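You operate a simulated robot arm through the tools that you are given. There is no shell and no other tool.

You are at the controls of a simulated robot arm. One attempt, no reset.

TASK
Line up the green wrapper, the beige stamp with plain knob, the clear dosing ball (pot) and the white scrubbing brush from the worktop by the window wall side by side in the free space on the worktop by the window wall, so that, seen from the front, the beige stamp with plain knob stands somewhere left of the white scrubbing brush; the beige stamp with plain knob is at one of the ends; the green wrapper is not next to the white scrubbing brush; the green wrapper stands somewhere left of the white scrubbing brush. Left, right, front and back are as seen from the side where you work. Leave all else as you found it, and nothing knocked over.

The check looks at the end state, three seconds after you hand in, the way a careful person would. Anything else that was tipped, shoved, dropped, spilled or broken makes it a failure.

THE ROBOT
A 7-joint arm with a two-finger parallel gripper, fixed in place. Base frame: the origin is at the foot of the arm, x ahead of it, y to its left, z up; the work surface is at about z = 0. Lengths are in m, angles in rad, forces in N, time in s.
With the tool pointing down near the work surface it reaches from about 0.24 to 0.62 m from the base axis. Its first joint turns from -1.152 to 1.152 rad. Payload 2.6 kg.
The tool frame sits at the grasp point between the pads (the TCP): z along the fingers, y along the line on which they close. The tips reach 0.03 m beyond it. The gripper opens to 0.094 m. The fingers are 0.028 m wide and 0.01 m thick; the gripper's body (0.05 by 0.096 m) begins 0.055 m behind the TCP.
Orientation is told as [roll, pitch, yaw] about the base's x, y, z axes, in that order, counted from this pose: with the fingers straight down and closing along the base's y, the tool's x points along the base's -x, its y along +y and its z along -z.

THE INTERFACE
- The arm moves only by the tool drive_tool. Its argument "rows" is a list of rows, each an object of numbers (a shift or turn left out is 0, a gripper value left out holds the last): "x", "y", "z": the shift along the tool's x, y, z in m; "wx", "wy", "wz": the turn, a rotation vector about the tool's x, y, z in rad. In form: [{"x": .., "y": .., "z": .., "wx": .., "wy": .., "wz": ..}, ...]. A call has 1 to 20 rows; each row is the pose to reach, as a shift and turn from the pose commanded when the call began, along the tool's axes at that moment. "jaw" is the closure in counts, from 0 (fully open) to 255 (shut), set as the call begins (left out, the last holds). A row lasts 0.2 s, in which the tool goes at most 0.05 m and 0.15 rad; a call with a longer step from one row to the next is refused whole, and so is a gripper value outside its range. A pose out of reach is approached as far as the arm can. The call stops where the force on the tool passes 40 N (or 10 N more than at its start, if that is more) or the arm is blocked; 0.2 s more then pass. Each finger travels about 0.072 m/s and halts on what it meets, pressing with about 45 N; the grip force reading is that of the motor and also rises with nothing between the fingers. The clock runs only during rows and for 0.2 s after the last one: add rows that repeat a pose to give the fingers time. It gives the time, the measured TCP pose, the force on the tool (base axes), the opening and the grip force at its end, in the units of the frame above (readings bear some noise), with the torque about the TCP (base axes, N m) and any sound that the robot's microphone picked up, and new pictures: "show" is both (left out), scene, wrist or none.
- Cameras (640 x 400 px; columns grow to the right, rows downward): "scene" is fixed at [-0.0141, 0.4084, 0.5548]; the picture's right is [-0.99, -0.10, 0.00], its down [-0.08, 0.73, -0.68] and it looks along [0.07, -0.67, -0.74] (base axes); focal length 214 px, centre (320, 200). "wrist" rides on the gripper at [0.076, 0.014, -0.102] in the tool frame; the picture's right is [-0.18, 0.98, 0.00], its down [-0.75, -0.14, -0.64] and it looks along [-0.63, -0.12, 0.77] (tool axes); focal length 243 px, centre (320, 200). There is no depth. A picture from a camera that has moved, and an enlarged one, comes with that camera's place and axes in the base frame and with its lens. The place of the scene camera against the robot may be out by one fixed shift of up to 0.025 m in any direction.
- zoom(camera, box): a new picture of the part [left, top, right, bottom] of that camera's present view, enlarged. The clock stands still meanwhile.
- job_done(): hands the job in; it is judged then, once.

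Nothing tells you positions but the pictures and the camera data. Unless the task says otherwise, let go and move clear before handing in.

The tools are called after "Request:" as a command line: name --argument value ..., lists and objects as JSON in quotes. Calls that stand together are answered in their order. drive_tool: Moves the arm, as the interface text tells. Its arguments: {"type":"object","properties":{"rows":{"type":"array","items":{"type":"object","properties":{"x":{"type":"number"},"y":{"type":"number"},"z":{"type":"number"},"wx":{"type":"number"},"wy":{"type":"number"},"wz":{"type":"number"}}}},"jaw":{"type":"number"},"show":{"type":"string","enum":["both","scene","wrist","none"]}},"required":["rows"]} The other tools are called the same way: zoom (camera, box) takes an enlarged picture of a part of a camera's view; job_done () hands the job in.

At the start:

```text
t: 0.0
position: [0.3088, -0.1159, 0.2491]
orientation: [0.001, 0.001, -0.001]
contact_force: [-0.4, 0.1, -0.3]
torque: [-0.02, 0.01, 0.04]
grip_width: 0.0939
gripper_force: 0.1
```

scene: 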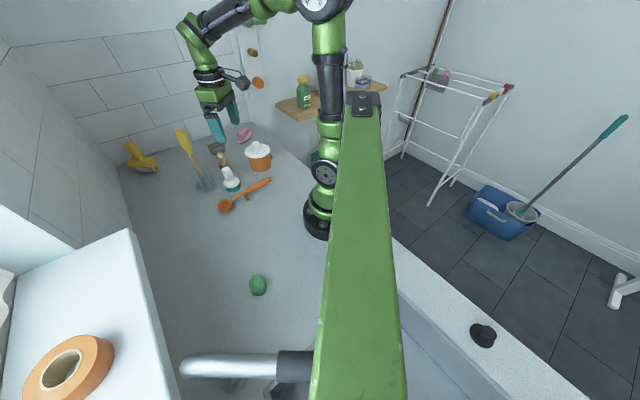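
wrist: 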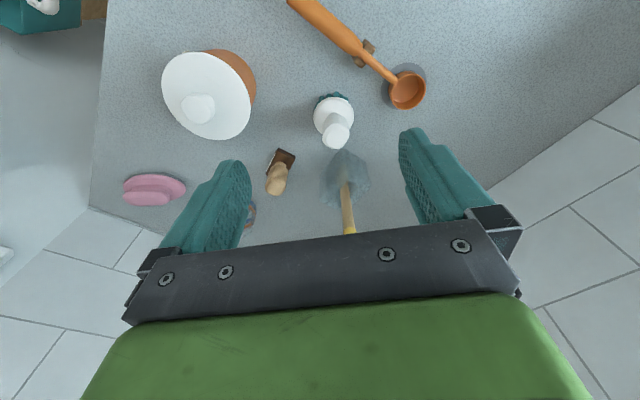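

I see a worktop with several small items near the gripper, and a green item near the middle front. I'll zoom in to identify everything.

Request:
zoom --camera "scene" --box '[100, 80, 340, 230]'

Request:
zoom --camera "scene" --box '[140, 220, 340, 345]'

Request:
zoom --camera "wrist" --box '[90, 0, 490, 250]'

```text
2.67 times, centred on (220, 155) of scene
camera zoom: at [-0.0141, 0.4084, 0.5548], right [-0.99, -0.1, 0.0], down [-0.08, 0.73, -0.68], along [0.07, -0.67, -0.74], focal length 572 px, centre (587, 320)
```

zoom: 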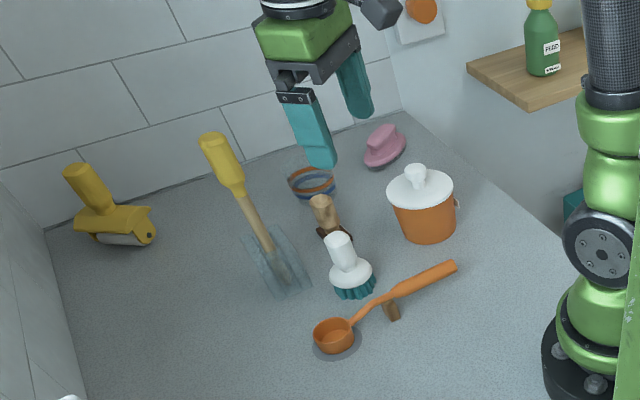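

```text
3.20 times, centred on (240, 282) of scene
camera zoom: at [-0.0141, 0.4084, 0.5548], right [-0.99, -0.1, 0.0], down [-0.08, 0.73, -0.68], along [0.07, -0.67, -0.74], focal length 686 px, centre (576, -64)
```

zoom: 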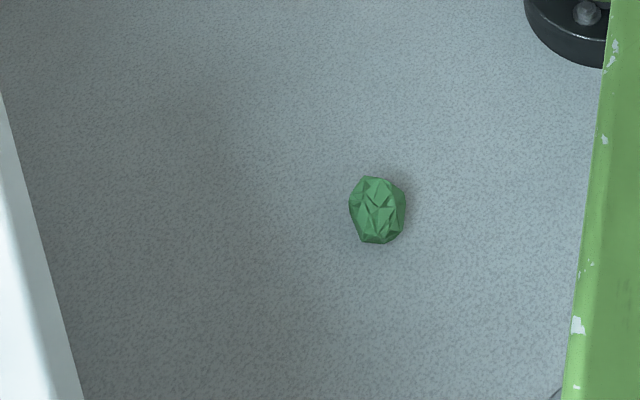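

```text
1.60 times, centred on (290, 125) of wrist
camera zoom: at [0.2328, -0.1016, 0.3517], right [0.18, 0.98, 0.0], down [0.75, -0.14, 0.64], along [0.63, -0.12, -0.77], focal length 388 px, centre (368, 320)
```

zoom: 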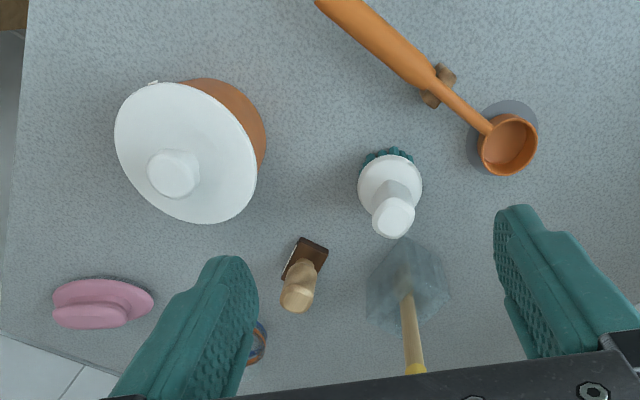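

I have rough estimates: brush at about (0.355, -0.107), stamp at about (0.423, -0.20), a banded clear vessel near (0.51, -0.32), and the wrapper near (0.16, 0.22). The order has to be stamp, wrapper, pot, brush from left to right. Next I'll shift the arm to see the far right corner better.

Request:
drive_tool --rows '[{"x": 0.02, "y": -0.035}, {"x": 0.04, "y": -0.07}, {"x": 0.05, "y": -0.105}, {"x": 0.05, "y": -0.14}]'

Request:
zoom --camera "wrist" --box '[160, 40, 480, 240]'

Request:
zoom --camera "scene" --box '[160, 110, 288, 190]'

```text
t: 1.0
position: [0.2596, -0.2582, 0.2523]
orientation: [0.0, 0.001, 0.0]
contact_force: [0.4, -0.2, -0.5]
torque: [0.04, -0.03, -0.01]
grip_width: 0.094
gripper_force: 0.1
camera wrist: at [0.1831, -0.2439, 0.3541], right [0.18, 0.98, 0.0], down [0.75, -0.14, 0.64], along [0.63, -0.12, -0.77], focal length 243 px, centre (320, 200)
```

scene: 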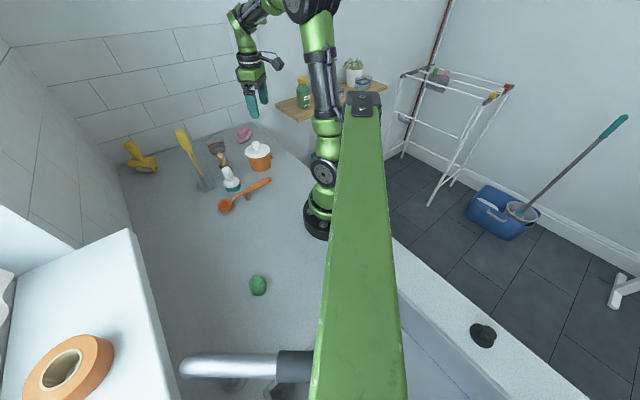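
wrist: 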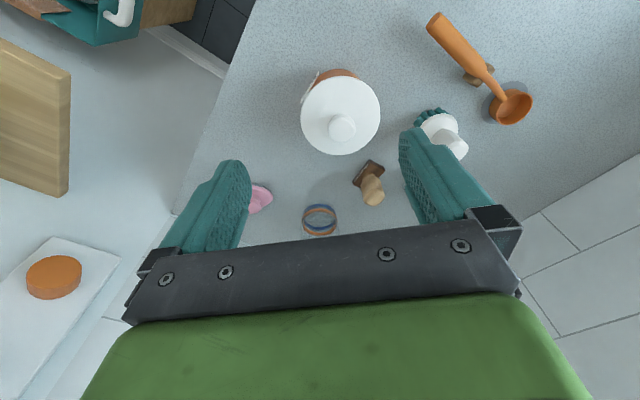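

```text
2.00 times, centred on (320, 140) of wrist
camera zoom: at [0.1831, -0.2439, 0.3541], right [0.18, 0.98, 0.0], down [0.75, -0.14, 0.64], along [0.63, -0.12, -0.77], focal length 485 px, centre (320, 320)
```

zoom: 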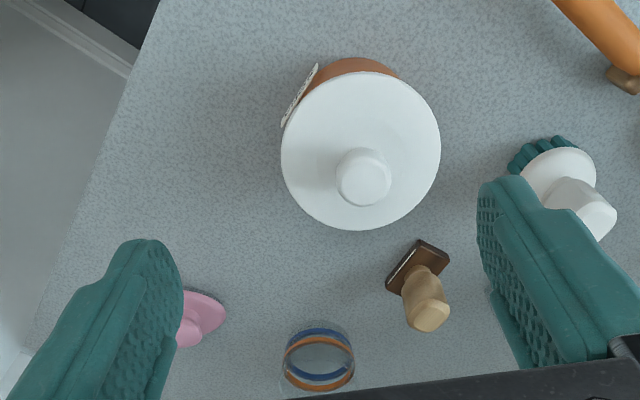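

```text
5.00 times, centred on (224, 150) of scene
camera zoom: at [-0.0141, 0.4084, 0.5548], right [-0.99, -0.1, 0.0], down [-0.08, 0.73, -0.68], along [0.07, -0.67, -0.74], focal length 1072 px, centre (800, 450)
```

zoom: 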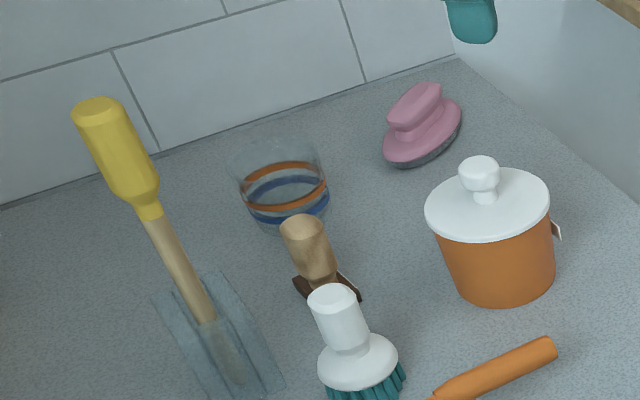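

The worktop's front edge lies diagonal to the base frame, about 45°, so I'll use a row direction that gives the same left-to-right order from either viewpoint. Now I'll move over the free space and the green wrapper to check clearances there.

Request:
drive_tool --rows '[{"y": 0.045}, {"y": 0.09}, {"y": 0.135}, {"y": 0.18}, {"y": 0.225}, {"y": 0.27}, {"y": 0.315}, {"y": 0.36}, {"x": 0.01, "y": 0.4}]'

Request:
zoom --camera "wrist" --box '[160, 0, 480, 200]'

```text
t: 3.0
position: [0.2505, 0.1457, 0.2452]
orientation: [0.0, 0.0, 0.0]
contact_force: [0.5, 0.2, 0.5]
torque: [0.0, 0.01, 0.01]
grip_width: 0.0939
gripper_force: 0.1
camera wrist: at [0.1731, 0.1582, 0.349], right [0.18, 0.98, 0.0], down [0.75, -0.14, 0.64], along [0.63, -0.12, -0.77], focal length 243 px, centre (320, 200)
```

scene: 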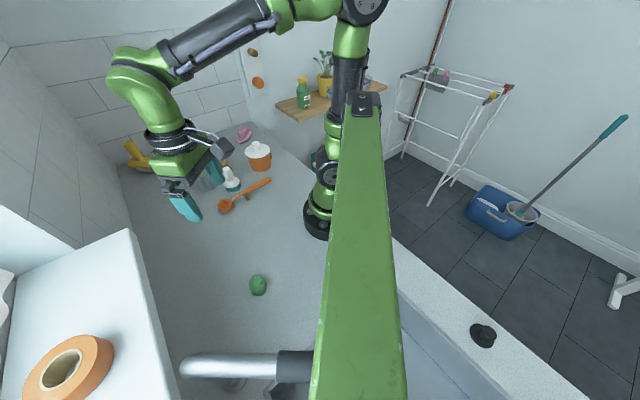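
wrist: 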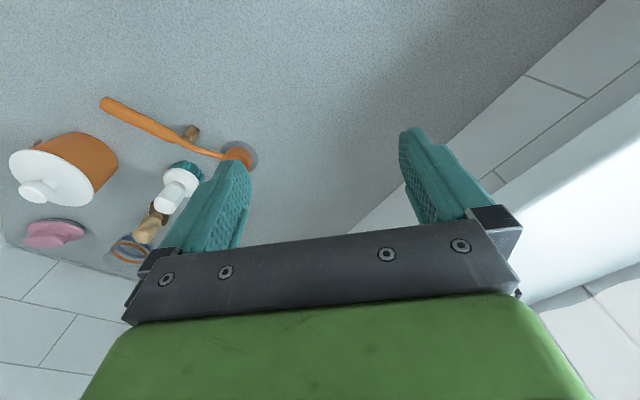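

```text
2.00 times, centred on (320, 100) of wrist
camera zoom: at [0.1731, 0.1582, 0.349], right [0.18, 0.98, 0.0], down [0.75, -0.14, 0.64], along [0.63, -0.12, -0.77], focal length 485 px, centre (320, 400)
```

zoom: 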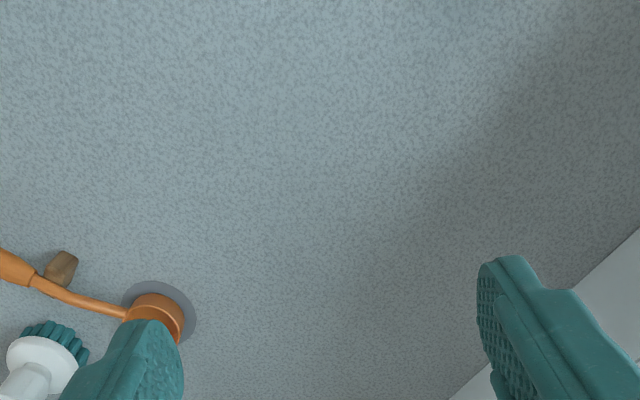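

The worktop between the spoon and the back sill is free, and the sill overhangs around x+y≈0.57. I plan a row from stamp (0.187, 0.237) through wrapper (0.211, 0.180) and pot (0.240, 0.111) to brush (0.268, 0.043). First I'll go above the wrapper and turn the gripper so it closes across the row.

Request:
drive_tool --rows '[{"x": 0.0065, "y": 0.0055, "wz": -0.14}, {"x": 0.013, "y": 0.011, "wz": -0.28}, {"x": 0.0195, "y": 0.0165, "wz": -0.42}, {"x": 0.026, "y": 0.022, "wz": -0.56}, {"x": 0.0325, "y": 0.0275, "wz": -0.7}, {"x": 0.039, "y": 0.033, "wz": -0.84}, {"x": 0.0455, "y": 0.0385, "wz": -0.98}, {"x": 0.052, "y": 0.044, "wz": -1.12}, {"x": 0.0585, "y": 0.0495, "wz": -1.26}, {"x": 0.065, "y": 0.055, "wz": -1.4}, {"x": 0.0715, "y": 0.0605, "wz": -1.54}, {"x": 0.078, "y": 0.066, "wz": -1.68}, {"x": 0.0845, "y": 0.0715, "wz": -1.82}, {"x": 0.09, "y": 0.076, "wz": -1.965}]'

```text
t: 6.0
position: [0.1573, 0.2207, 0.2479]
orientation: [0.001, 0.0, 1.968]
contact_force: [0.7, 0.6, -0.6]
torque: [0.0, -0.02, -0.01]
grip_width: 0.0939
gripper_force: 0.1
camera wrist: at [0.1744, 0.1447, 0.3521], right [-0.98, -0.21, 0.0], down [-0.16, 0.75, 0.64], along [-0.14, 0.63, -0.77], focal length 243 px, centre (320, 200)
```

scene: 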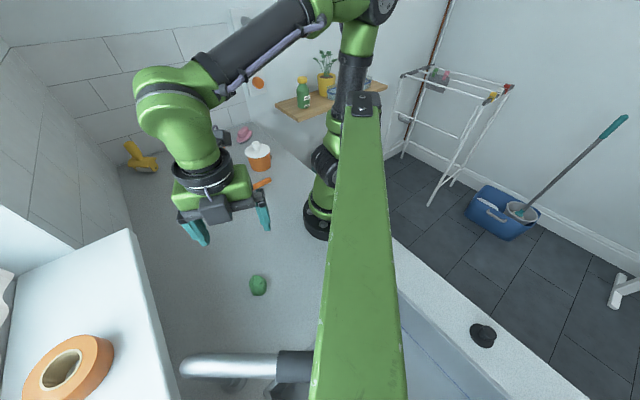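
wrist: 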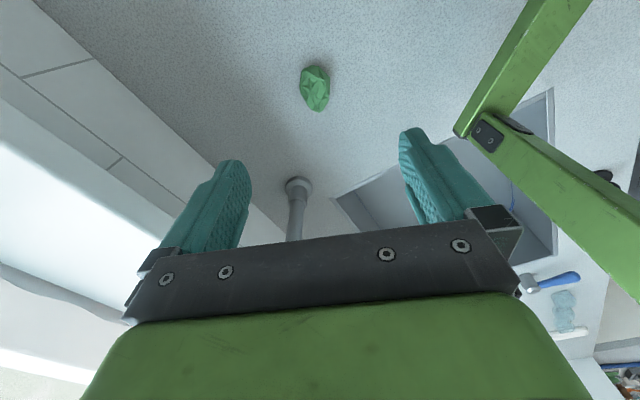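

The wrapper shows at about (0.160, 0.236) in the wrist view. I'll centre over it and go partway down.

Request:
drive_tool --rows '[{"x": -0.006, "y": -0.004, "z": 0.04}, {"x": -0.012, "y": -0.008, "z": 0.08}, {"x": -0.012, "y": -0.008, "z": 0.12}, {"x": -0.012, "y": -0.008, "z": 0.14}]' --show "wrist"

```text
t: 7.0
position: [0.1604, 0.2341, 0.1081]
orientation: [0.0, 0.001, 1.965]
contact_force: [0.4, -0.1, 0.1]
torque: [-0.05, 0.0, -0.01]
grip_width: 0.0941
gripper_force: 0.1
camera wrist: at [0.177, 0.1581, 0.2119], right [-0.98, -0.21, 0.0], down [-0.16, 0.75, 0.64], along [-0.13, 0.63, -0.77], focal length 243 px, centre (320, 200)
```

wrist: 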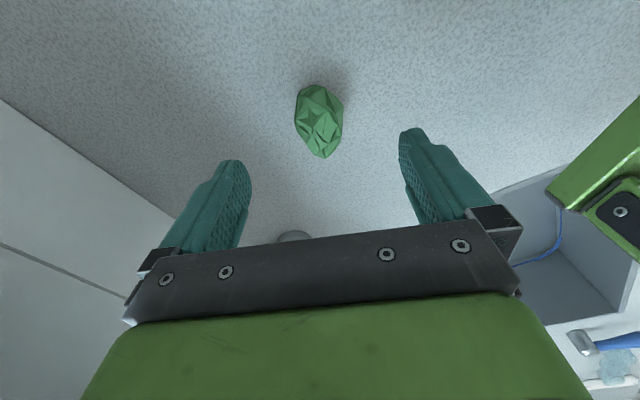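

I'm centred over the wrapper, so I'll descend and grip it.

Request:
drive_tool --rows '[{"z": 0.03}, {"z": 0.055}, {"z": 0.072}, {"z": 0.072}]' --show "wrist"

Request:
drive_tool --rows '[{}, {}, {}, {}, {}]' --jaw 255

```text
t: 8.0
position: [0.1601, 0.2351, 0.0355]
orientation: [0.001, 0.0, 1.966]
contact_force: [-0.3, 0.4, 0.4]
torque: [0.0, 0.01, 0.01]
grip_width: 0.0938
gripper_force: 0.1
camera wrist: at [0.1762, 0.1591, 0.1393], right [-0.98, -0.21, 0.0], down [-0.16, 0.75, 0.64], along [-0.13, 0.63, -0.77], focal length 243 px, centre (320, 200)
```

wrist: 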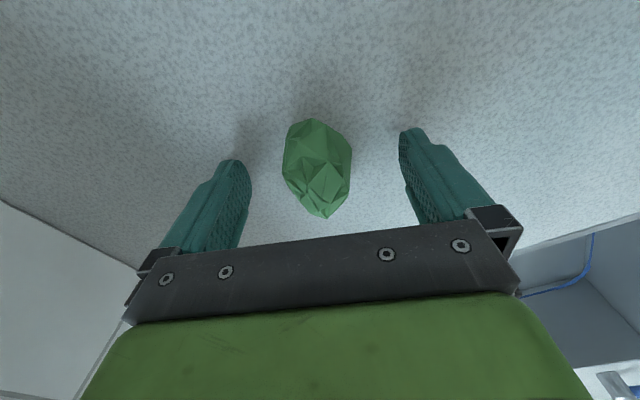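

```text
t: 9.2
position: [0.1605, 0.2361, 0.0365]
orientation: [-0.001, -0.001, 1.964]
contact_force: [0.0, 0.8, 1.0]
torque: [0.01, 0.02, 0.03]
grip_width: 0.037
gripper_force: 44.6
camera wrist: at [0.1763, 0.1591, 0.1397], right [-0.98, -0.21, 0.0], down [-0.16, 0.75, 0.64], along [-0.13, 0.63, -0.77], focal length 243 px, centre (320, 200)
```

scene: 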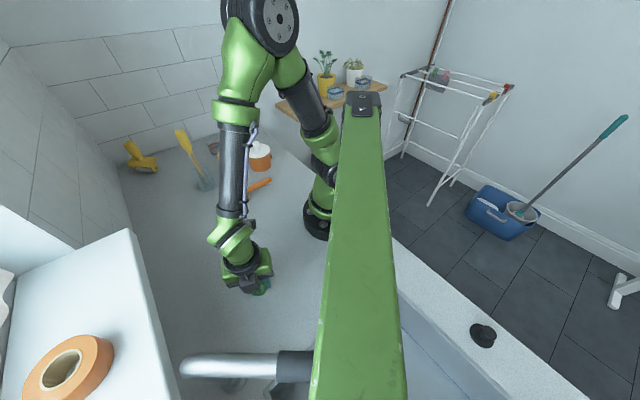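
wrist: 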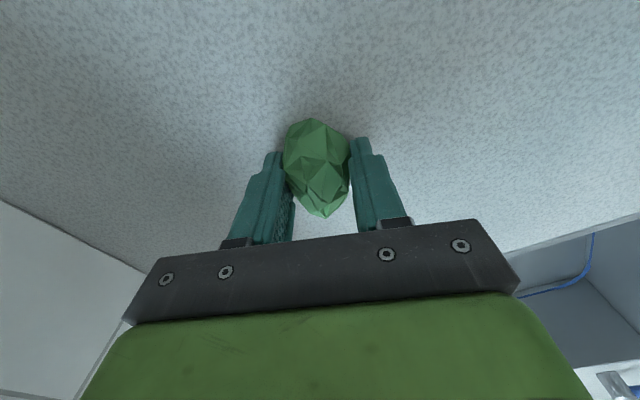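

The wrapper is gripped at 37 mm. I'll lift it slightly and carry it to its slot at (0.211, 0.180).

Request:
drive_tool --rows '[{"z": -0.02}, {"z": -0.04}, {"x": 0.018, "y": -0.0065, "z": -0.04}, {"x": 0.036, "y": -0.013, "z": -0.04}, {"x": 0.054, "y": -0.02, "z": -0.04}, {"x": 0.07, "y": -0.026, "z": -0.04}, {"x": 0.07, "y": -0.026, "z": -0.025}, {"x": 0.07, "y": -0.026, "z": -0.01}, {"x": 0.07, "y": -0.026, "z": 0.0}, {"x": 0.07, "y": -0.026, "z": 0.0}]' --show "wrist"

```text
t: 11.4
position: [0.21, 0.1815, 0.0351]
orientation: [-0.001, -0.001, 1.965]
contact_force: [-2.1, -1.4, 10.5]
torque: [-0.03, -0.08, -0.04]
grip_width: 0.0384
gripper_force: 45.0
camera wrist: at [0.2269, 0.1053, 0.1395], right [-0.98, -0.21, 0.0], down [-0.16, 0.75, 0.64], along [-0.13, 0.63, -0.77], focal length 243 px, centre (320, 200)
```

wrist: 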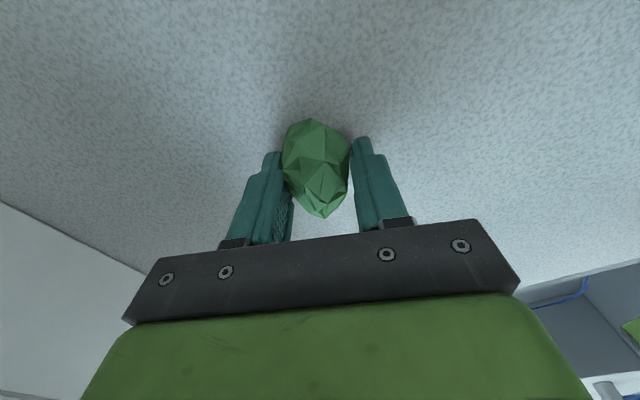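

The wrapper is on the worktop. I'll release it and rise.

Request:
drive_tool --rows '[{"z": -0.001}, {"z": -0.001}, {"z": -0.001}, {"z": -0.001}]' --jaw 60 --show "none"

Request:
drive_tool --rows '[{"z": -0.03}, {"z": -0.07}, {"z": -0.11}, {"z": -0.15}, {"z": -0.19}, {"z": -0.215}]'

```text
t: 12.4
position: [0.212, 0.1813, 0.0376]
orientation: [0.0, -0.001, 1.965]
contact_force: [0.6, -0.3, 0.0]
torque: [-0.03, -0.02, 0.01]
grip_width: 0.072
gripper_force: 0.1
```

```text
t: 13.8
position: [0.2132, 0.1822, 0.2544]
orientation: [0.0, 0.0, 1.967]
contact_force: [0.7, -0.7, 0.5]
torque: [-0.07, -0.01, 0.01]
grip_width: 0.0719
gripper_force: 0.1
camera wrist: at [0.2298, 0.1068, 0.3576], right [-0.98, -0.21, 0.0], down [-0.16, 0.75, 0.64], along [-0.13, 0.63, -0.77], focal length 243 px, centre (320, 200)
```

scene: 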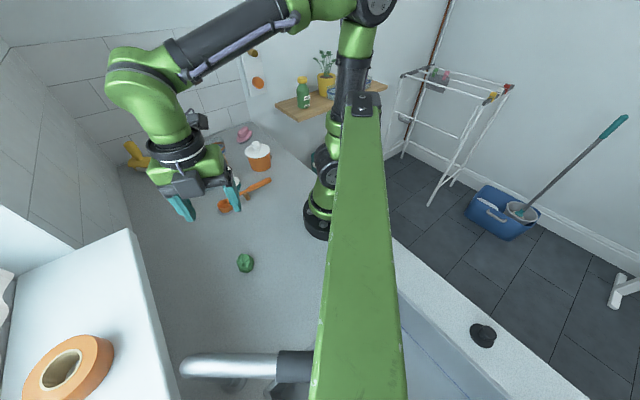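
wrist: 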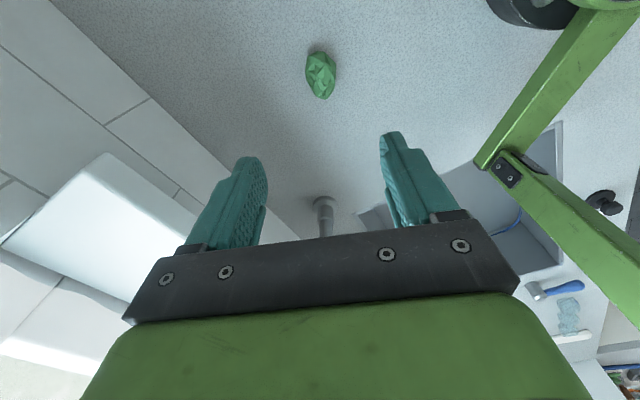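

The wrapper is in its slot. Next I'll travel to a hover above the stamp with the gripper closing along y.

Request:
drive_tool --rows '[{"x": 0.0283, "y": -0.0016, "z": -0.01, "wz": 0.131}, {"x": 0.0566, "y": -0.0033, "z": -0.02, "wz": 0.262}, {"x": 0.0849, "y": -0.0049, "z": -0.03, "wz": 0.393}, {"x": 0.1132, "y": -0.0066, "z": -0.03, "wz": 0.524}, {"x": 0.1415, "y": -0.0082, "z": -0.03, "wz": 0.655}, {"x": 0.1698, "y": -0.0098, "z": -0.03, "wz": 0.786}, {"x": 0.1981, "y": -0.0115, "z": -0.03, "wz": 0.917}, {"x": 0.2264, "y": -0.0131, "z": -0.03, "wz": 1.048}, {"x": 0.2547, "y": -0.0148, "z": -0.03, "wz": 1.179}, {"x": 0.283, "y": -0.0164, "z": -0.03, "wz": 1.31}, {"x": 0.3113, "y": -0.018, "z": -0.03, "wz": 1.441}, {"x": 0.3396, "y": -0.0197, "z": -0.03, "wz": 1.572}, {"x": 0.3679, "y": -0.0213, "z": -0.03, "wz": 1.703}, {"x": 0.3962, "y": -0.023, "z": -0.03, "wz": 1.834}, {"x": 0.4246, "y": -0.0246, "z": -0.03, "wz": 1.965}]' --jaw 92

Request:
zoom --camera "wrist" --box '[200, 40, 440, 190]'

```text
t: 17.0
position: [0.3984, -0.2028, 0.2806]
orientation: [0.0, -0.001, -0.003]
contact_force: [-0.3, -0.1, 0.4]
torque: [0.0, 0.03, 0.01]
grip_width: 0.0601
gripper_force: 0.2
camera wrist: at [0.3207, -0.1889, 0.384], right [0.19, 0.98, 0.0], down [0.75, -0.14, 0.64], along [0.63, -0.12, -0.77], focal length 243 px, centre (320, 200)
```

scene: 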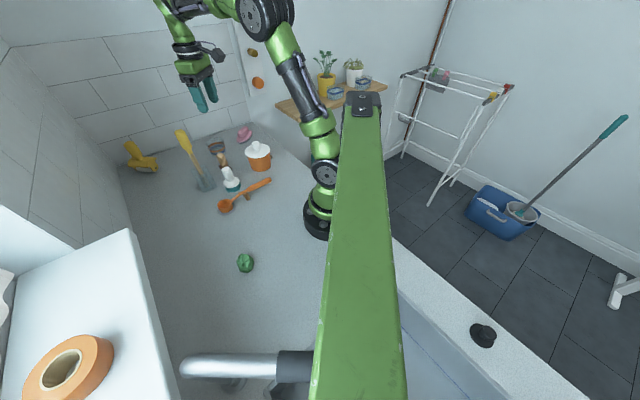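
wrist: 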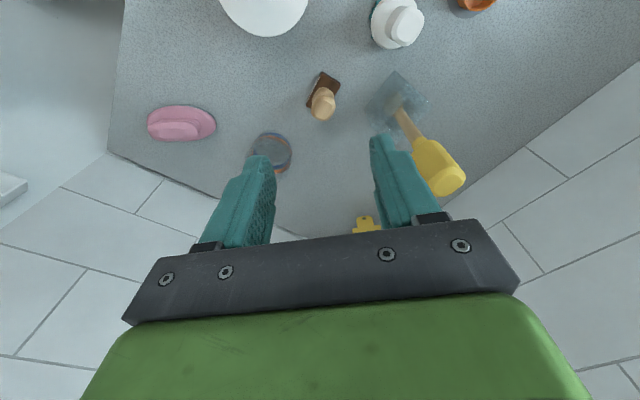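

```text
2.67 times, centred on (320, 115) of wrist
camera zoom: at [0.3207, -0.1889, 0.384], right [0.19, 0.98, 0.0], down [0.75, -0.14, 0.64], along [0.63, -0.12, -0.77], focal length 647 px, centre (320, 427)
```

zoom: 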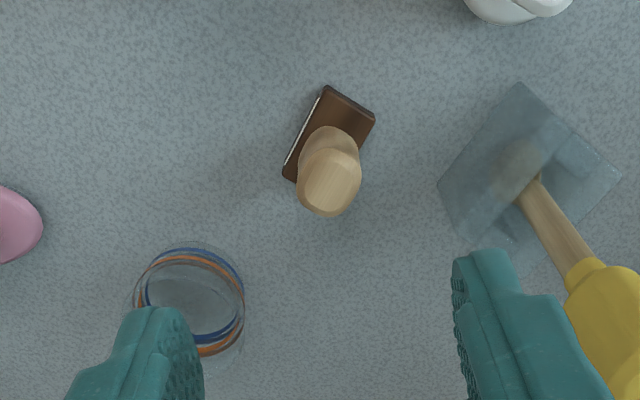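

The stamp stands at about (0.430, -0.205), 7 cm tall, with its base's long side at about -38°. I'll align the gripper with that and come down over the knob.

Request:
drive_tool --rows '[{"x": -0.0045, "wz": -0.13, "z": 0.01}, {"x": -0.009, "wz": -0.26, "z": 0.02}, {"x": -0.0135, "wz": -0.39, "z": 0.04}, {"x": -0.018, "y": -0.001, "wz": -0.52, "z": 0.06}, {"x": -0.0225, "y": -0.001, "wz": -0.65, "z": 0.08}, {"x": -0.027, "y": -0.002, "wz": -0.78, "z": 0.1}, {"x": -0.031, "y": -0.002, "wz": -0.911, "z": 0.12}, {"x": -0.031, "y": -0.002, "wz": -0.911, "z": 0.15}]'

Request:
zoom --camera "wrist" --box '[200, 60, 440, 210]'

```text
t: 18.8
position: [0.4267, -0.2039, 0.1313]
orientation: [-0.002, 0.0, 0.914]
contact_force: [1.0, 0.3, 0.1]
torque: [0.01, 0.01, 0.02]
grip_width: 0.0602
gripper_force: 0.1
camera wrist: at [0.3695, -0.2559, 0.2356], right [-0.66, 0.75, 0.0], down [0.57, 0.51, 0.64], along [0.48, 0.43, -0.77], focal length 243 px, centre (320, 200)
```

scene: 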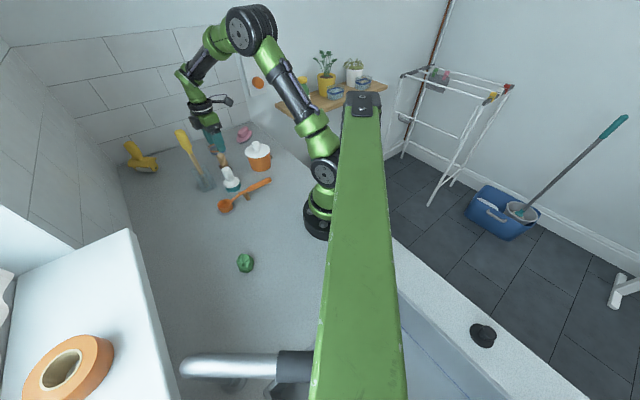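
wrist: 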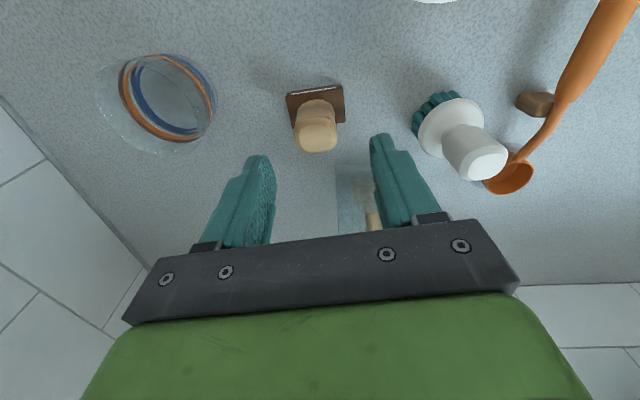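

```text
2.67 times, centred on (320, 135) of wrist
camera zoom: at [0.3695, -0.2559, 0.2356], right [-0.66, 0.75, 0.0], down [0.57, 0.51, 0.64], along [0.48, 0.43, -0.77], focal length 647 px, centre (320, 373)
```

zoom: 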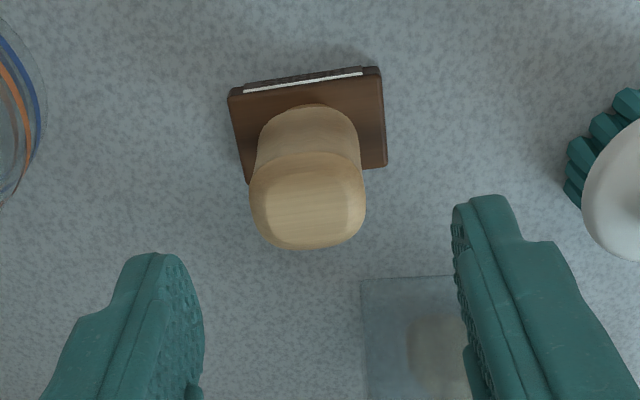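

I'm lined up on the knob to within 4 mm. I'll correct that, descend and grip.

Request:
drive_tool --rows '[{"y": -0.004, "z": 0.02}, {"y": -0.004, "z": 0.045}, {"y": -0.004, "z": 0.065}, {"y": -0.004, "z": 0.079}, {"y": -0.004, "z": 0.079}]' --show "wrist"

Request:
drive_tool --rows '[{}, {}, {}, {}, {}]' --jaw 255 --show "wrist"

```text
t: 20.0
position: [0.4309, -0.2059, 0.0524]
orientation: [0.0, 0.0, 0.912]
contact_force: [-0.5, -0.7, -0.2]
torque: [0.0, 0.0, 0.01]
grip_width: 0.0601
gripper_force: 0.1
camera wrist: at [0.3736, -0.2586, 0.1563], right [-0.66, 0.75, 0.0], down [0.57, 0.51, 0.64], along [0.48, 0.43, -0.77], focal length 243 px, centre (320, 200)
```

wrist: 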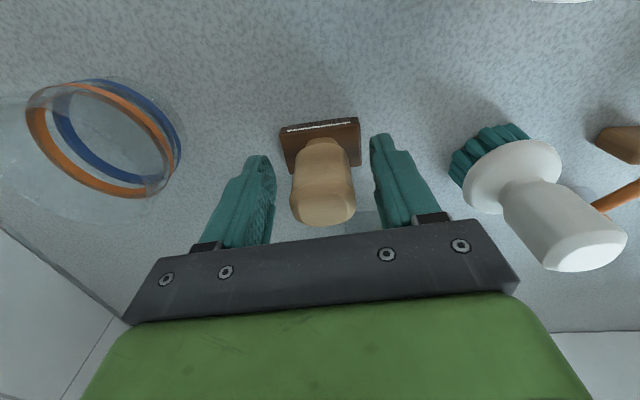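

```text
t: 21.2
position: [0.4318, -0.2071, 0.0532]
orientation: [0.0, -0.001, 0.911]
contact_force: [0.6, -0.8, 0.1]
torque: [0.01, -0.03, 0.03]
grip_width: 0.0359
gripper_force: 45.1
camera wrist: at [0.3737, -0.2586, 0.1566], right [-0.66, 0.75, 0.0], down [0.57, 0.51, 0.64], along [0.48, 0.43, -0.77], focal length 243 px, centre (320, 200)
```

wrist: 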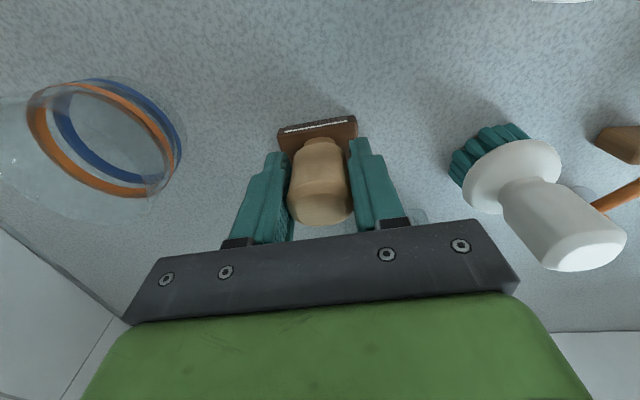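

The stamp is gripped. I'll lift it straight up well clear, then carry it to the left-end slot while turning.

Request:
drive_tool --rows '[{"z": -0.02}, {"z": -0.06}, {"z": -0.1}, {"z": -0.14}, {"z": -0.18}, {"z": -0.22}, {"z": -0.23}]' --show "both"

Request:
drive_tool --rows '[{"x": -0.0167, "y": 0.0388, "wz": -0.0878}, {"x": -0.0334, "y": 0.0775, "wz": -0.1757}, {"x": -0.0501, "y": 0.1163, "wz": -0.2635}, {"x": -0.0668, "y": 0.155, "wz": -0.3513}, {"x": -0.0835, "y": 0.1938, "wz": -0.4392}, {"x": -0.1003, "y": 0.2325, "wz": -0.527}, {"x": -0.117, "y": 0.2713, "wz": -0.6148}, {"x": -0.1337, "y": 0.31, "wz": -0.7027}, {"x": -0.1504, "y": 0.3488, "wz": -0.7905}, {"x": -0.1671, "y": 0.3875, "wz": -0.8783}, {"x": -0.1838, "y": 0.4263, "wz": -0.9662}, {"x": -0.2005, "y": 0.465, "wz": -1.054}, {"x": -0.2005, "y": 0.465, "wz": -1.054}]'

```text
t: 22.8
position: [0.4342, -0.2047, 0.2841]
orientation: [0.001, -0.001, 0.912]
contact_force: [-0.5, -0.9, -1.9]
torque: [-0.01, 0.0, -0.05]
grip_width: 0.0359
gripper_force: 44.7
camera wrist: at [0.3763, -0.257, 0.3875], right [-0.66, 0.75, 0.0], down [0.57, 0.51, 0.64], along [0.48, 0.43, -0.77], focal length 243 px, centre (320, 200)
```

scene: 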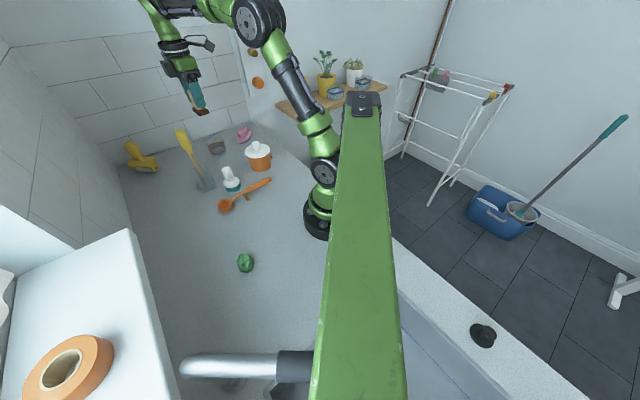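
wrist: 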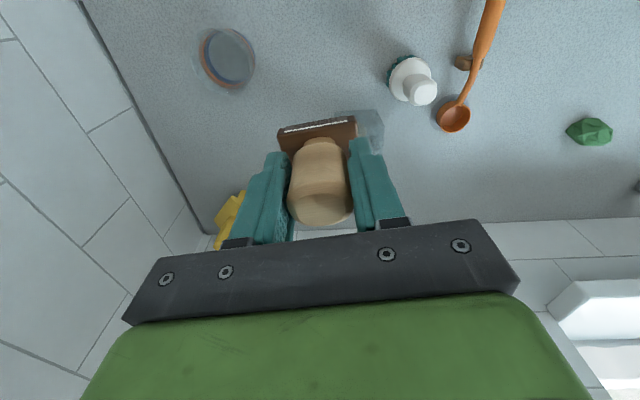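

```text
t: 25.6
position: [0.1874, 0.2387, 0.2823]
orientation: [0.001, 0.001, 1.966]
contact_force: [-0.3, -0.1, -1.7]
torque: [0.01, 0.03, 0.02]
grip_width: 0.0358
gripper_force: 45.2
camera wrist: at [0.203, 0.1627, 0.3848], right [-0.98, -0.21, 0.0], down [-0.16, 0.75, 0.64], along [-0.13, 0.63, -0.77], focal length 243 px, centre (320, 200)
```

scene: 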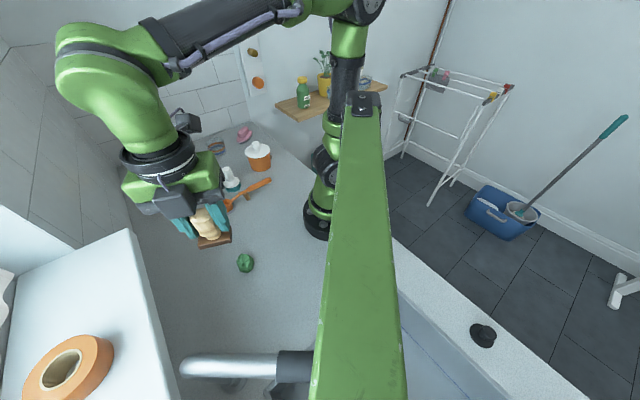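
wrist: 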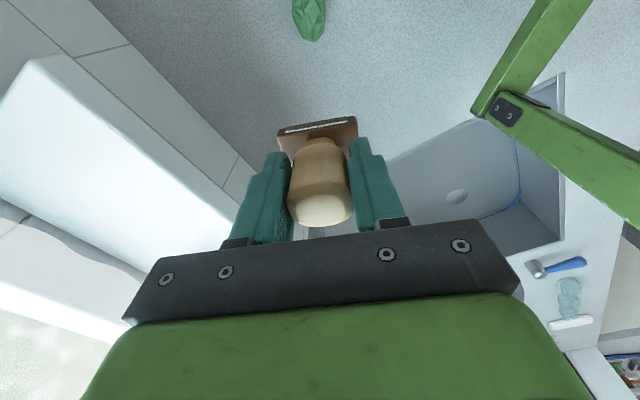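

Now I'll lower the stamp into its slot.

Request:
drive_tool --rows '[{"z": 0.04}, {"z": 0.08}, {"z": 0.12}, {"z": 0.16}, {"z": 0.19}, {"z": 0.21}, {"z": 0.22}, {"z": 0.225}, {"z": 0.225}]' --show "wrist"

```text
t: 27.6
position: [0.1872, 0.2372, 0.0575]
orientation: [-0.001, 0.001, 1.965]
contact_force: [-0.3, -0.5, -0.8]
torque: [0.0, -0.01, 0.01]
grip_width: 0.0361
gripper_force: 45.0
camera wrist: at [0.2042, 0.1619, 0.1612], right [-0.98, -0.21, 0.0], down [-0.16, 0.75, 0.64], along [-0.13, 0.63, -0.77], focal length 243 px, centre (320, 200)
```

wrist: 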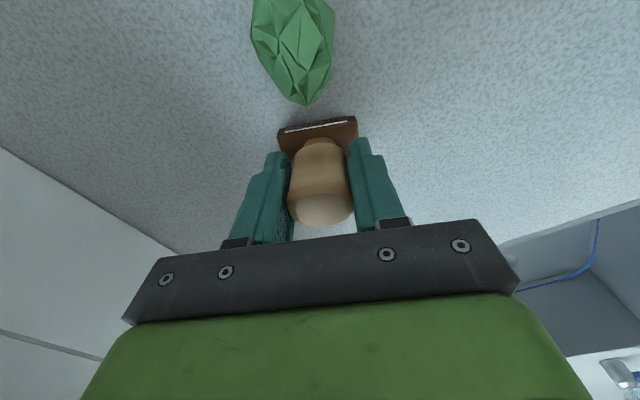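

The stamp is a little close to the wrapper, so I'll shift it 1 cm outward along the row and then touch down gently.

Request:
drive_tool --rows '[{"x": -0.01}, {"x": -0.01, "z": 0.002}, {"x": -0.01, "z": 0.004}, {"x": -0.01, "z": 0.0048}]' --show "wrist"

```text
t: 28.6
position: [0.1846, 0.246, 0.0525]
orientation: [0.001, 0.0, 1.965]
contact_force: [-0.7, -0.3, -0.6]
torque: [0.01, 0.01, -0.02]
grip_width: 0.0359
gripper_force: 45.0
camera wrist: at [0.2005, 0.1697, 0.1564], right [-0.98, -0.21, 0.0], down [-0.16, 0.75, 0.64], along [-0.13, 0.63, -0.77], focal length 243 px, centre (320, 200)
```

wrist: 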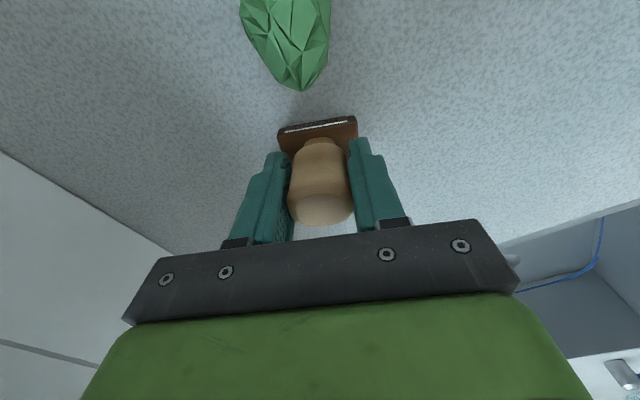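

No contact yet, so I'll lower in millimetre steps until it touches.

Request:
drive_tool --rows '[{"z": 0.0008}, {"z": 0.0014}, {"z": 0.0014}]' --show "none"

```text
t: 29.4
position: [0.1845, 0.2458, 0.0525]
orientation: [-0.004, -0.004, 1.966]
contact_force: [1.7, -1.3, 17.3]
torque: [-0.06, 0.15, -0.02]
grip_width: 0.0359
gripper_force: 45.5
```

It has touched down. I'll ease off, release and rise.

Request:
drive_tool --rows '[{"z": -0.0007}, {"z": -0.0007}]' --show "none"

Request:
drive_tool --rows '[{}, {}, {}, {}]' --jaw 80 --show "wrist"

Request:
drive_tool --rows '[{"z": -0.02}, {"z": -0.05}, {"z": -0.09}, {"z": -0.13}, {"z": -0.17}, {"z": -0.21}, {"z": -0.23}]'

```text
t: 30.0
position: [0.1843, 0.2462, 0.053]
orientation: [-0.004, -0.002, 1.967]
contact_force: [2.6, 5.1, 13.1]
torque: [0.2, 0.04, -0.02]
grip_width: 0.0358
gripper_force: 45.0
```

```text
t: 31.0
position: [0.1831, 0.2452, 0.0533]
orientation: [0.001, 0.001, 1.967]
contact_force: [-0.3, 0.1, 0.2]
torque: [0.02, 0.02, -0.01]
grip_width: 0.0643
gripper_force: 0.0
camera wrist: at [0.2, 0.1688, 0.1559], right [-0.98, -0.21, 0.0], down [-0.16, 0.75, 0.64], along [-0.13, 0.63, -0.77], focal length 243 px, centre (320, 200)
```

wrist: 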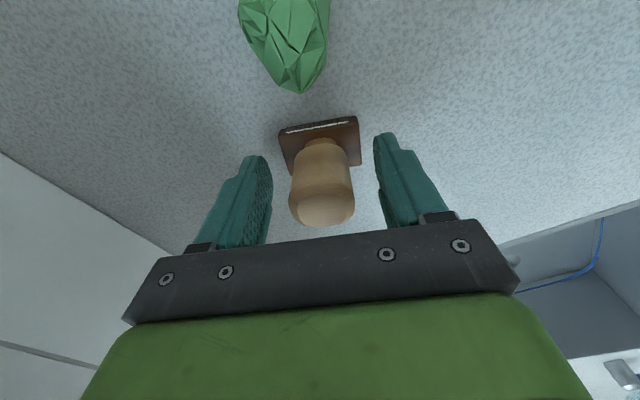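

```text
t: 32.6
position: [0.1843, 0.2421, 0.2824]
orientation: [0.0, 0.0, 1.965]
contact_force: [-0.3, 0.1, -0.8]
torque: [0.0, 0.02, -0.03]
grip_width: 0.0645
gripper_force: 0.0
camera wrist: at [0.2003, 0.1668, 0.3857], right [-0.98, -0.21, 0.0], down [-0.16, 0.75, 0.64], along [-0.13, 0.63, -0.77], focal length 243 px, centre (320, 200)
```

scene: 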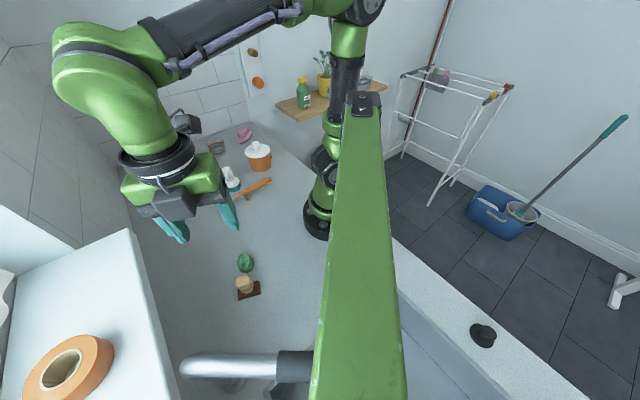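
wrist: 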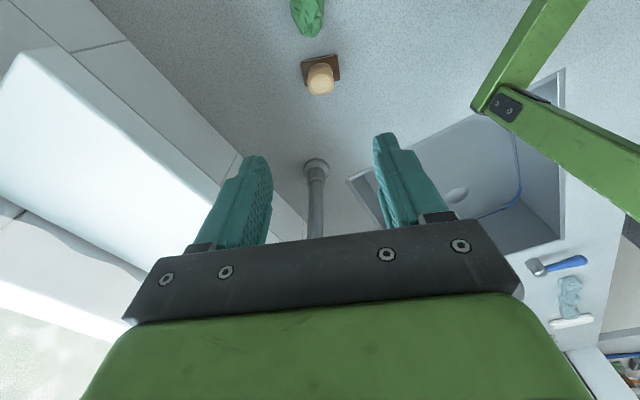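

The stamp stands upright in its slot, so the clear banded cup comes next. I'll move to a hover near it with the gripper fully open.

Request:
drive_tool --rows '[{"x": 0.0405, "y": -0.0036, "wz": 0.0753}, {"x": 0.081, "y": -0.0071, "wz": 0.1506}, {"x": 0.1215, "y": -0.0107, "wz": 0.2259}, {"x": 0.162, "y": -0.0143, "wz": 0.3011}, {"x": 0.2025, "y": -0.0179, "wz": 0.3764}, {"x": 0.243, "y": -0.0214, "wz": 0.4517}, {"x": 0.2835, "y": -0.025, "wz": 0.527}, {"x": 0.324, "y": -0.0286, "wz": 0.6023}, {"x": 0.3645, "y": -0.0321, "wz": 0.6776}, {"x": 0.405, "y": -0.0357, "wz": 0.7529}, {"x": 0.4455, "y": -0.0393, "wz": 0.8281}, {"x": 0.486, "y": -0.0429, "wz": 0.9034}, {"x": 0.5265, "y": -0.0464, "wz": 0.9787}, {"x": 0.567, "y": -0.05, "wz": 1.054}]' --jaw 0

Request:
zoom --camera "wrist" --box '[200, 20, 440, 170]'

```text
t: 35.6
position: [0.4517, -0.2581, 0.2844]
orientation: [0.0, -0.002, 0.909]
contact_force: [-0.4, -0.6, -0.2]
torque: [-0.02, -0.02, 0.02]
grip_width: 0.0939
gripper_force: 0.0
camera wrist: at [0.3937, -0.3096, 0.3882], right [-0.66, 0.75, 0.0], down [0.57, 0.51, 0.64], along [0.48, 0.43, -0.77], focal length 243 px, centre (320, 200)
```

scene: 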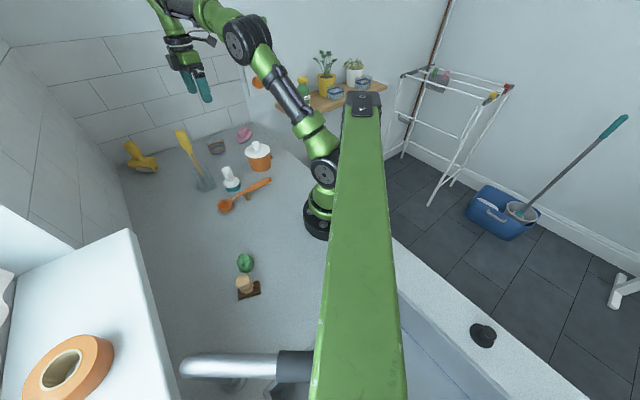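
wrist: 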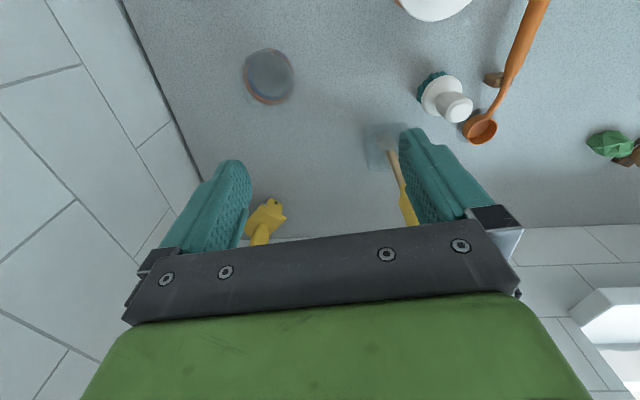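

```text
2.67 times, centred on (320, 95) of wrist
camera zoom: at [0.3937, -0.3096, 0.3882], right [-0.66, 0.75, 0.0], down [0.57, 0.51, 0.64], along [0.48, 0.43, -0.77], focal length 647 px, centre (320, 480)
```

zoom: 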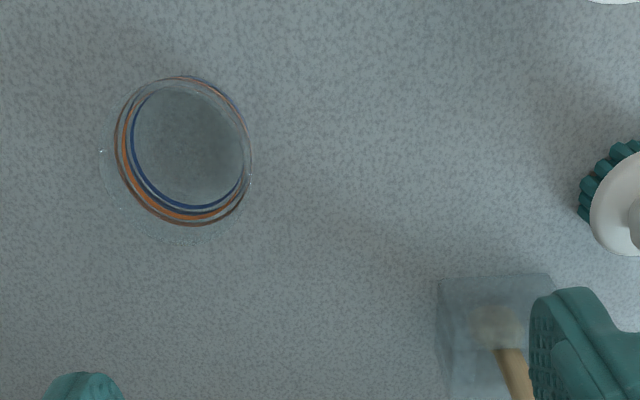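

The cup centre is near (0.505, -0.306), with a rim about 74 mm across. I'll centre above it and go partway down for a closer look.

Request:
drive_tool --rows '[{"x": 0.0027, "y": -0.0357, "z": 0.02}, {"x": 0.0054, "y": -0.0713, "z": 0.05}, {"x": 0.0054, "y": -0.0713, "z": 0.09}, {"x": 0.0054, "y": -0.0713, "z": 0.13}, {"x": 0.0054, "y": -0.0713, "z": 0.144}, {"x": 0.0054, "y": -0.0713, "z": 0.144}]'

Request:
zoom --camera "wrist" --box '[200, 60, 440, 210]'

Request:
zoom --camera "scene" --box '[170, 80, 298, 160]'

```text
t: 37.0
position: [0.5035, -0.3054, 0.136]
orientation: [0.0, 0.0, 0.911]
contact_force: [-0.6, 0.3, -0.5]
torque: [0.01, 0.01, -0.02]
grip_width: 0.0942
gripper_force: 0.1
out of reach, approached as far as the arm can: row 2
camera wrist: at [0.4438, -0.3575, 0.2404], right [-0.66, 0.75, 0.0], down [0.57, 0.51, 0.64], along [0.48, 0.43, -0.77], focal length 243 px, centre (320, 200)
```

scene: 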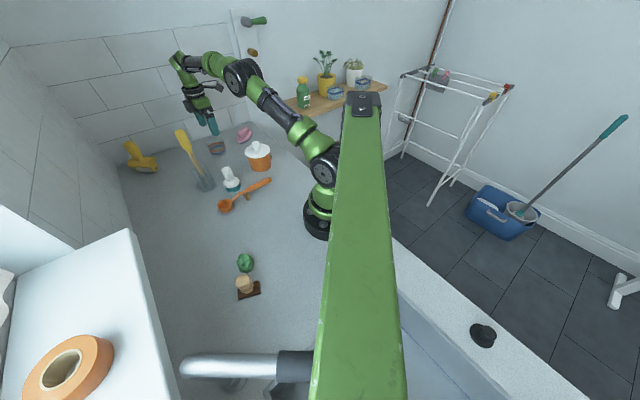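
wrist: 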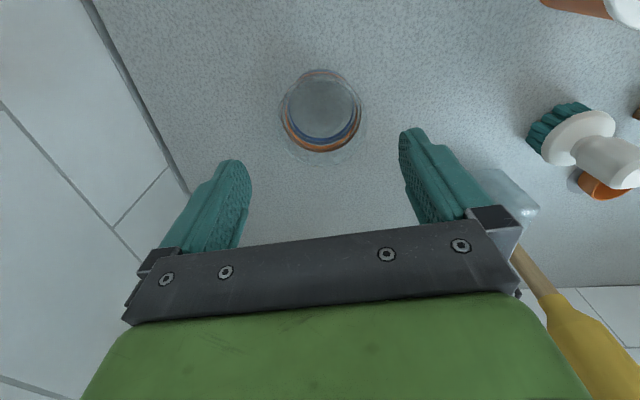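

```text
2.67 times, centred on (320, 135) of wrist
camera zoom: at [0.4438, -0.3575, 0.2404], right [-0.66, 0.75, 0.0], down [0.57, 0.51, 0.64], along [0.48, 0.43, -0.77], focal length 647 px, centre (320, 373)
```

zoom: 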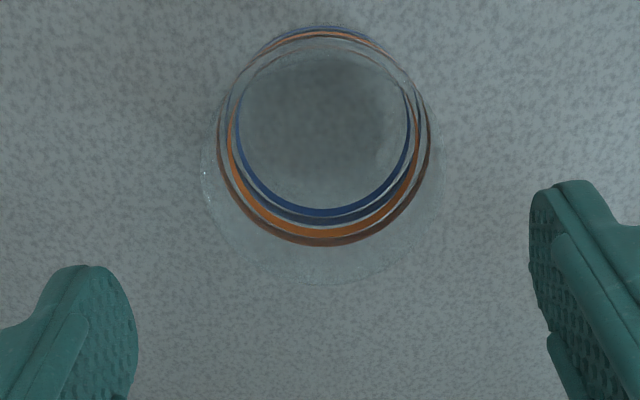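

```text
5.00 times, centred on (234, 120) of scene
camera zoom: at [-0.0141, 0.4084, 0.5548], right [-0.99, -0.1, 0.0], down [-0.08, 0.73, -0.68], along [0.07, -0.67, -0.74], focal length 1072 px, centre (750, 600)
```

zoom: 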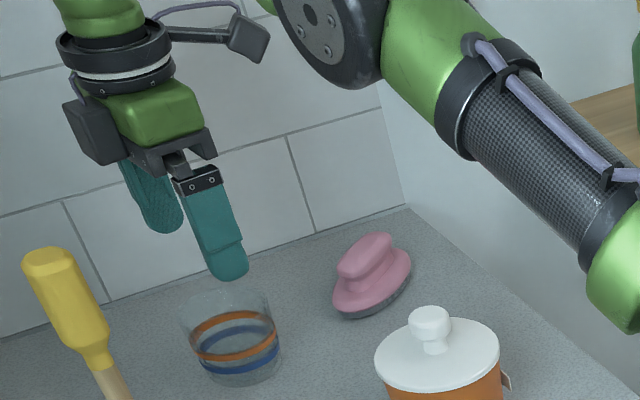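

I'm centred over the cup to within about 4 mm. I'll correct that and descend around it.

Request:
drive_tool --rows '[{"x": -0.004, "y": 0.001, "z": 0.02}, {"x": -0.004, "y": 0.001, "z": 0.04}, {"x": -0.004, "y": 0.001, "z": 0.055}, {"x": -0.004, "y": 0.001, "z": 0.055}]'

Request:
zoom --camera "wrist" --box '[180, 80, 460, 255]'

```text
t: 38.0
position: [0.5026, -0.3016, 0.083]
orientation: [0.0, -0.002, 0.909]
contact_force: [0.2, -0.4, -0.4]
torque: [-0.01, 0.0, -0.02]
grip_width: 0.094
gripper_force: 0.2
camera wrist: at [0.4446, -0.3544, 0.1864], right [-0.66, 0.75, 0.0], down [0.57, 0.51, 0.64], along [0.48, 0.43, -0.77], focal length 243 px, centre (320, 200)
```

scene: 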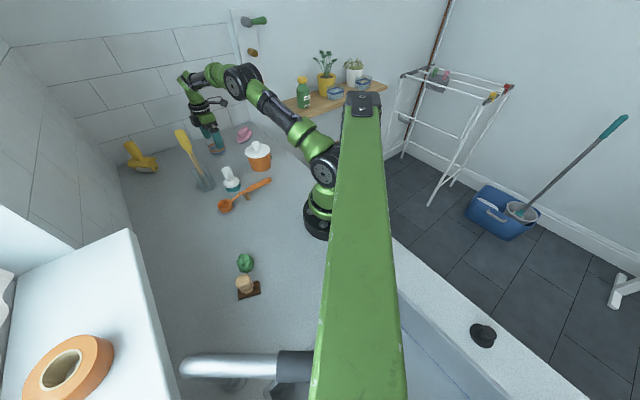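
wrist: 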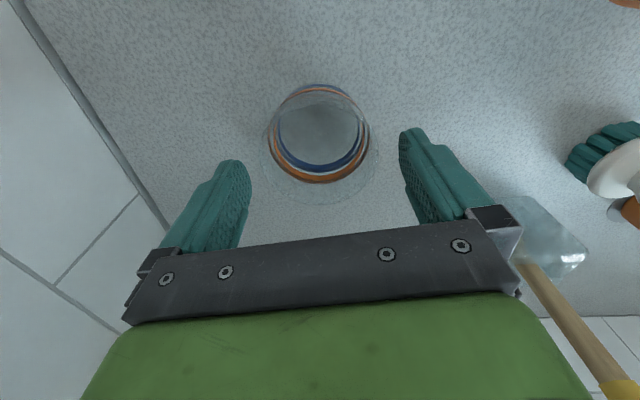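

```text
2.29 times, centred on (320, 168) of wrist
camera zoom: at [0.4446, -0.3544, 0.1864], right [-0.66, 0.75, 0.0], down [0.57, 0.51, 0.64], along [0.48, 0.43, -0.77], focal length 555 px, centre (320, 274)
```

zoom: 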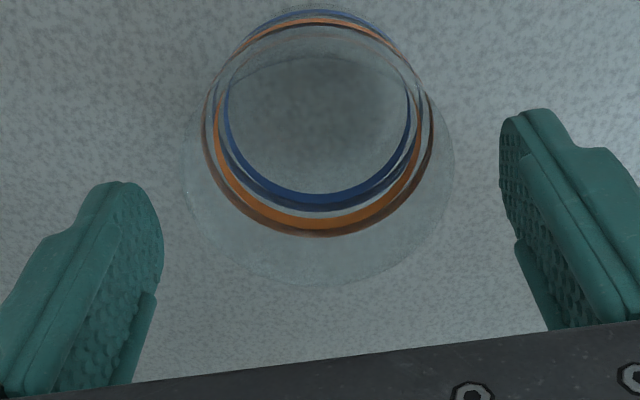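

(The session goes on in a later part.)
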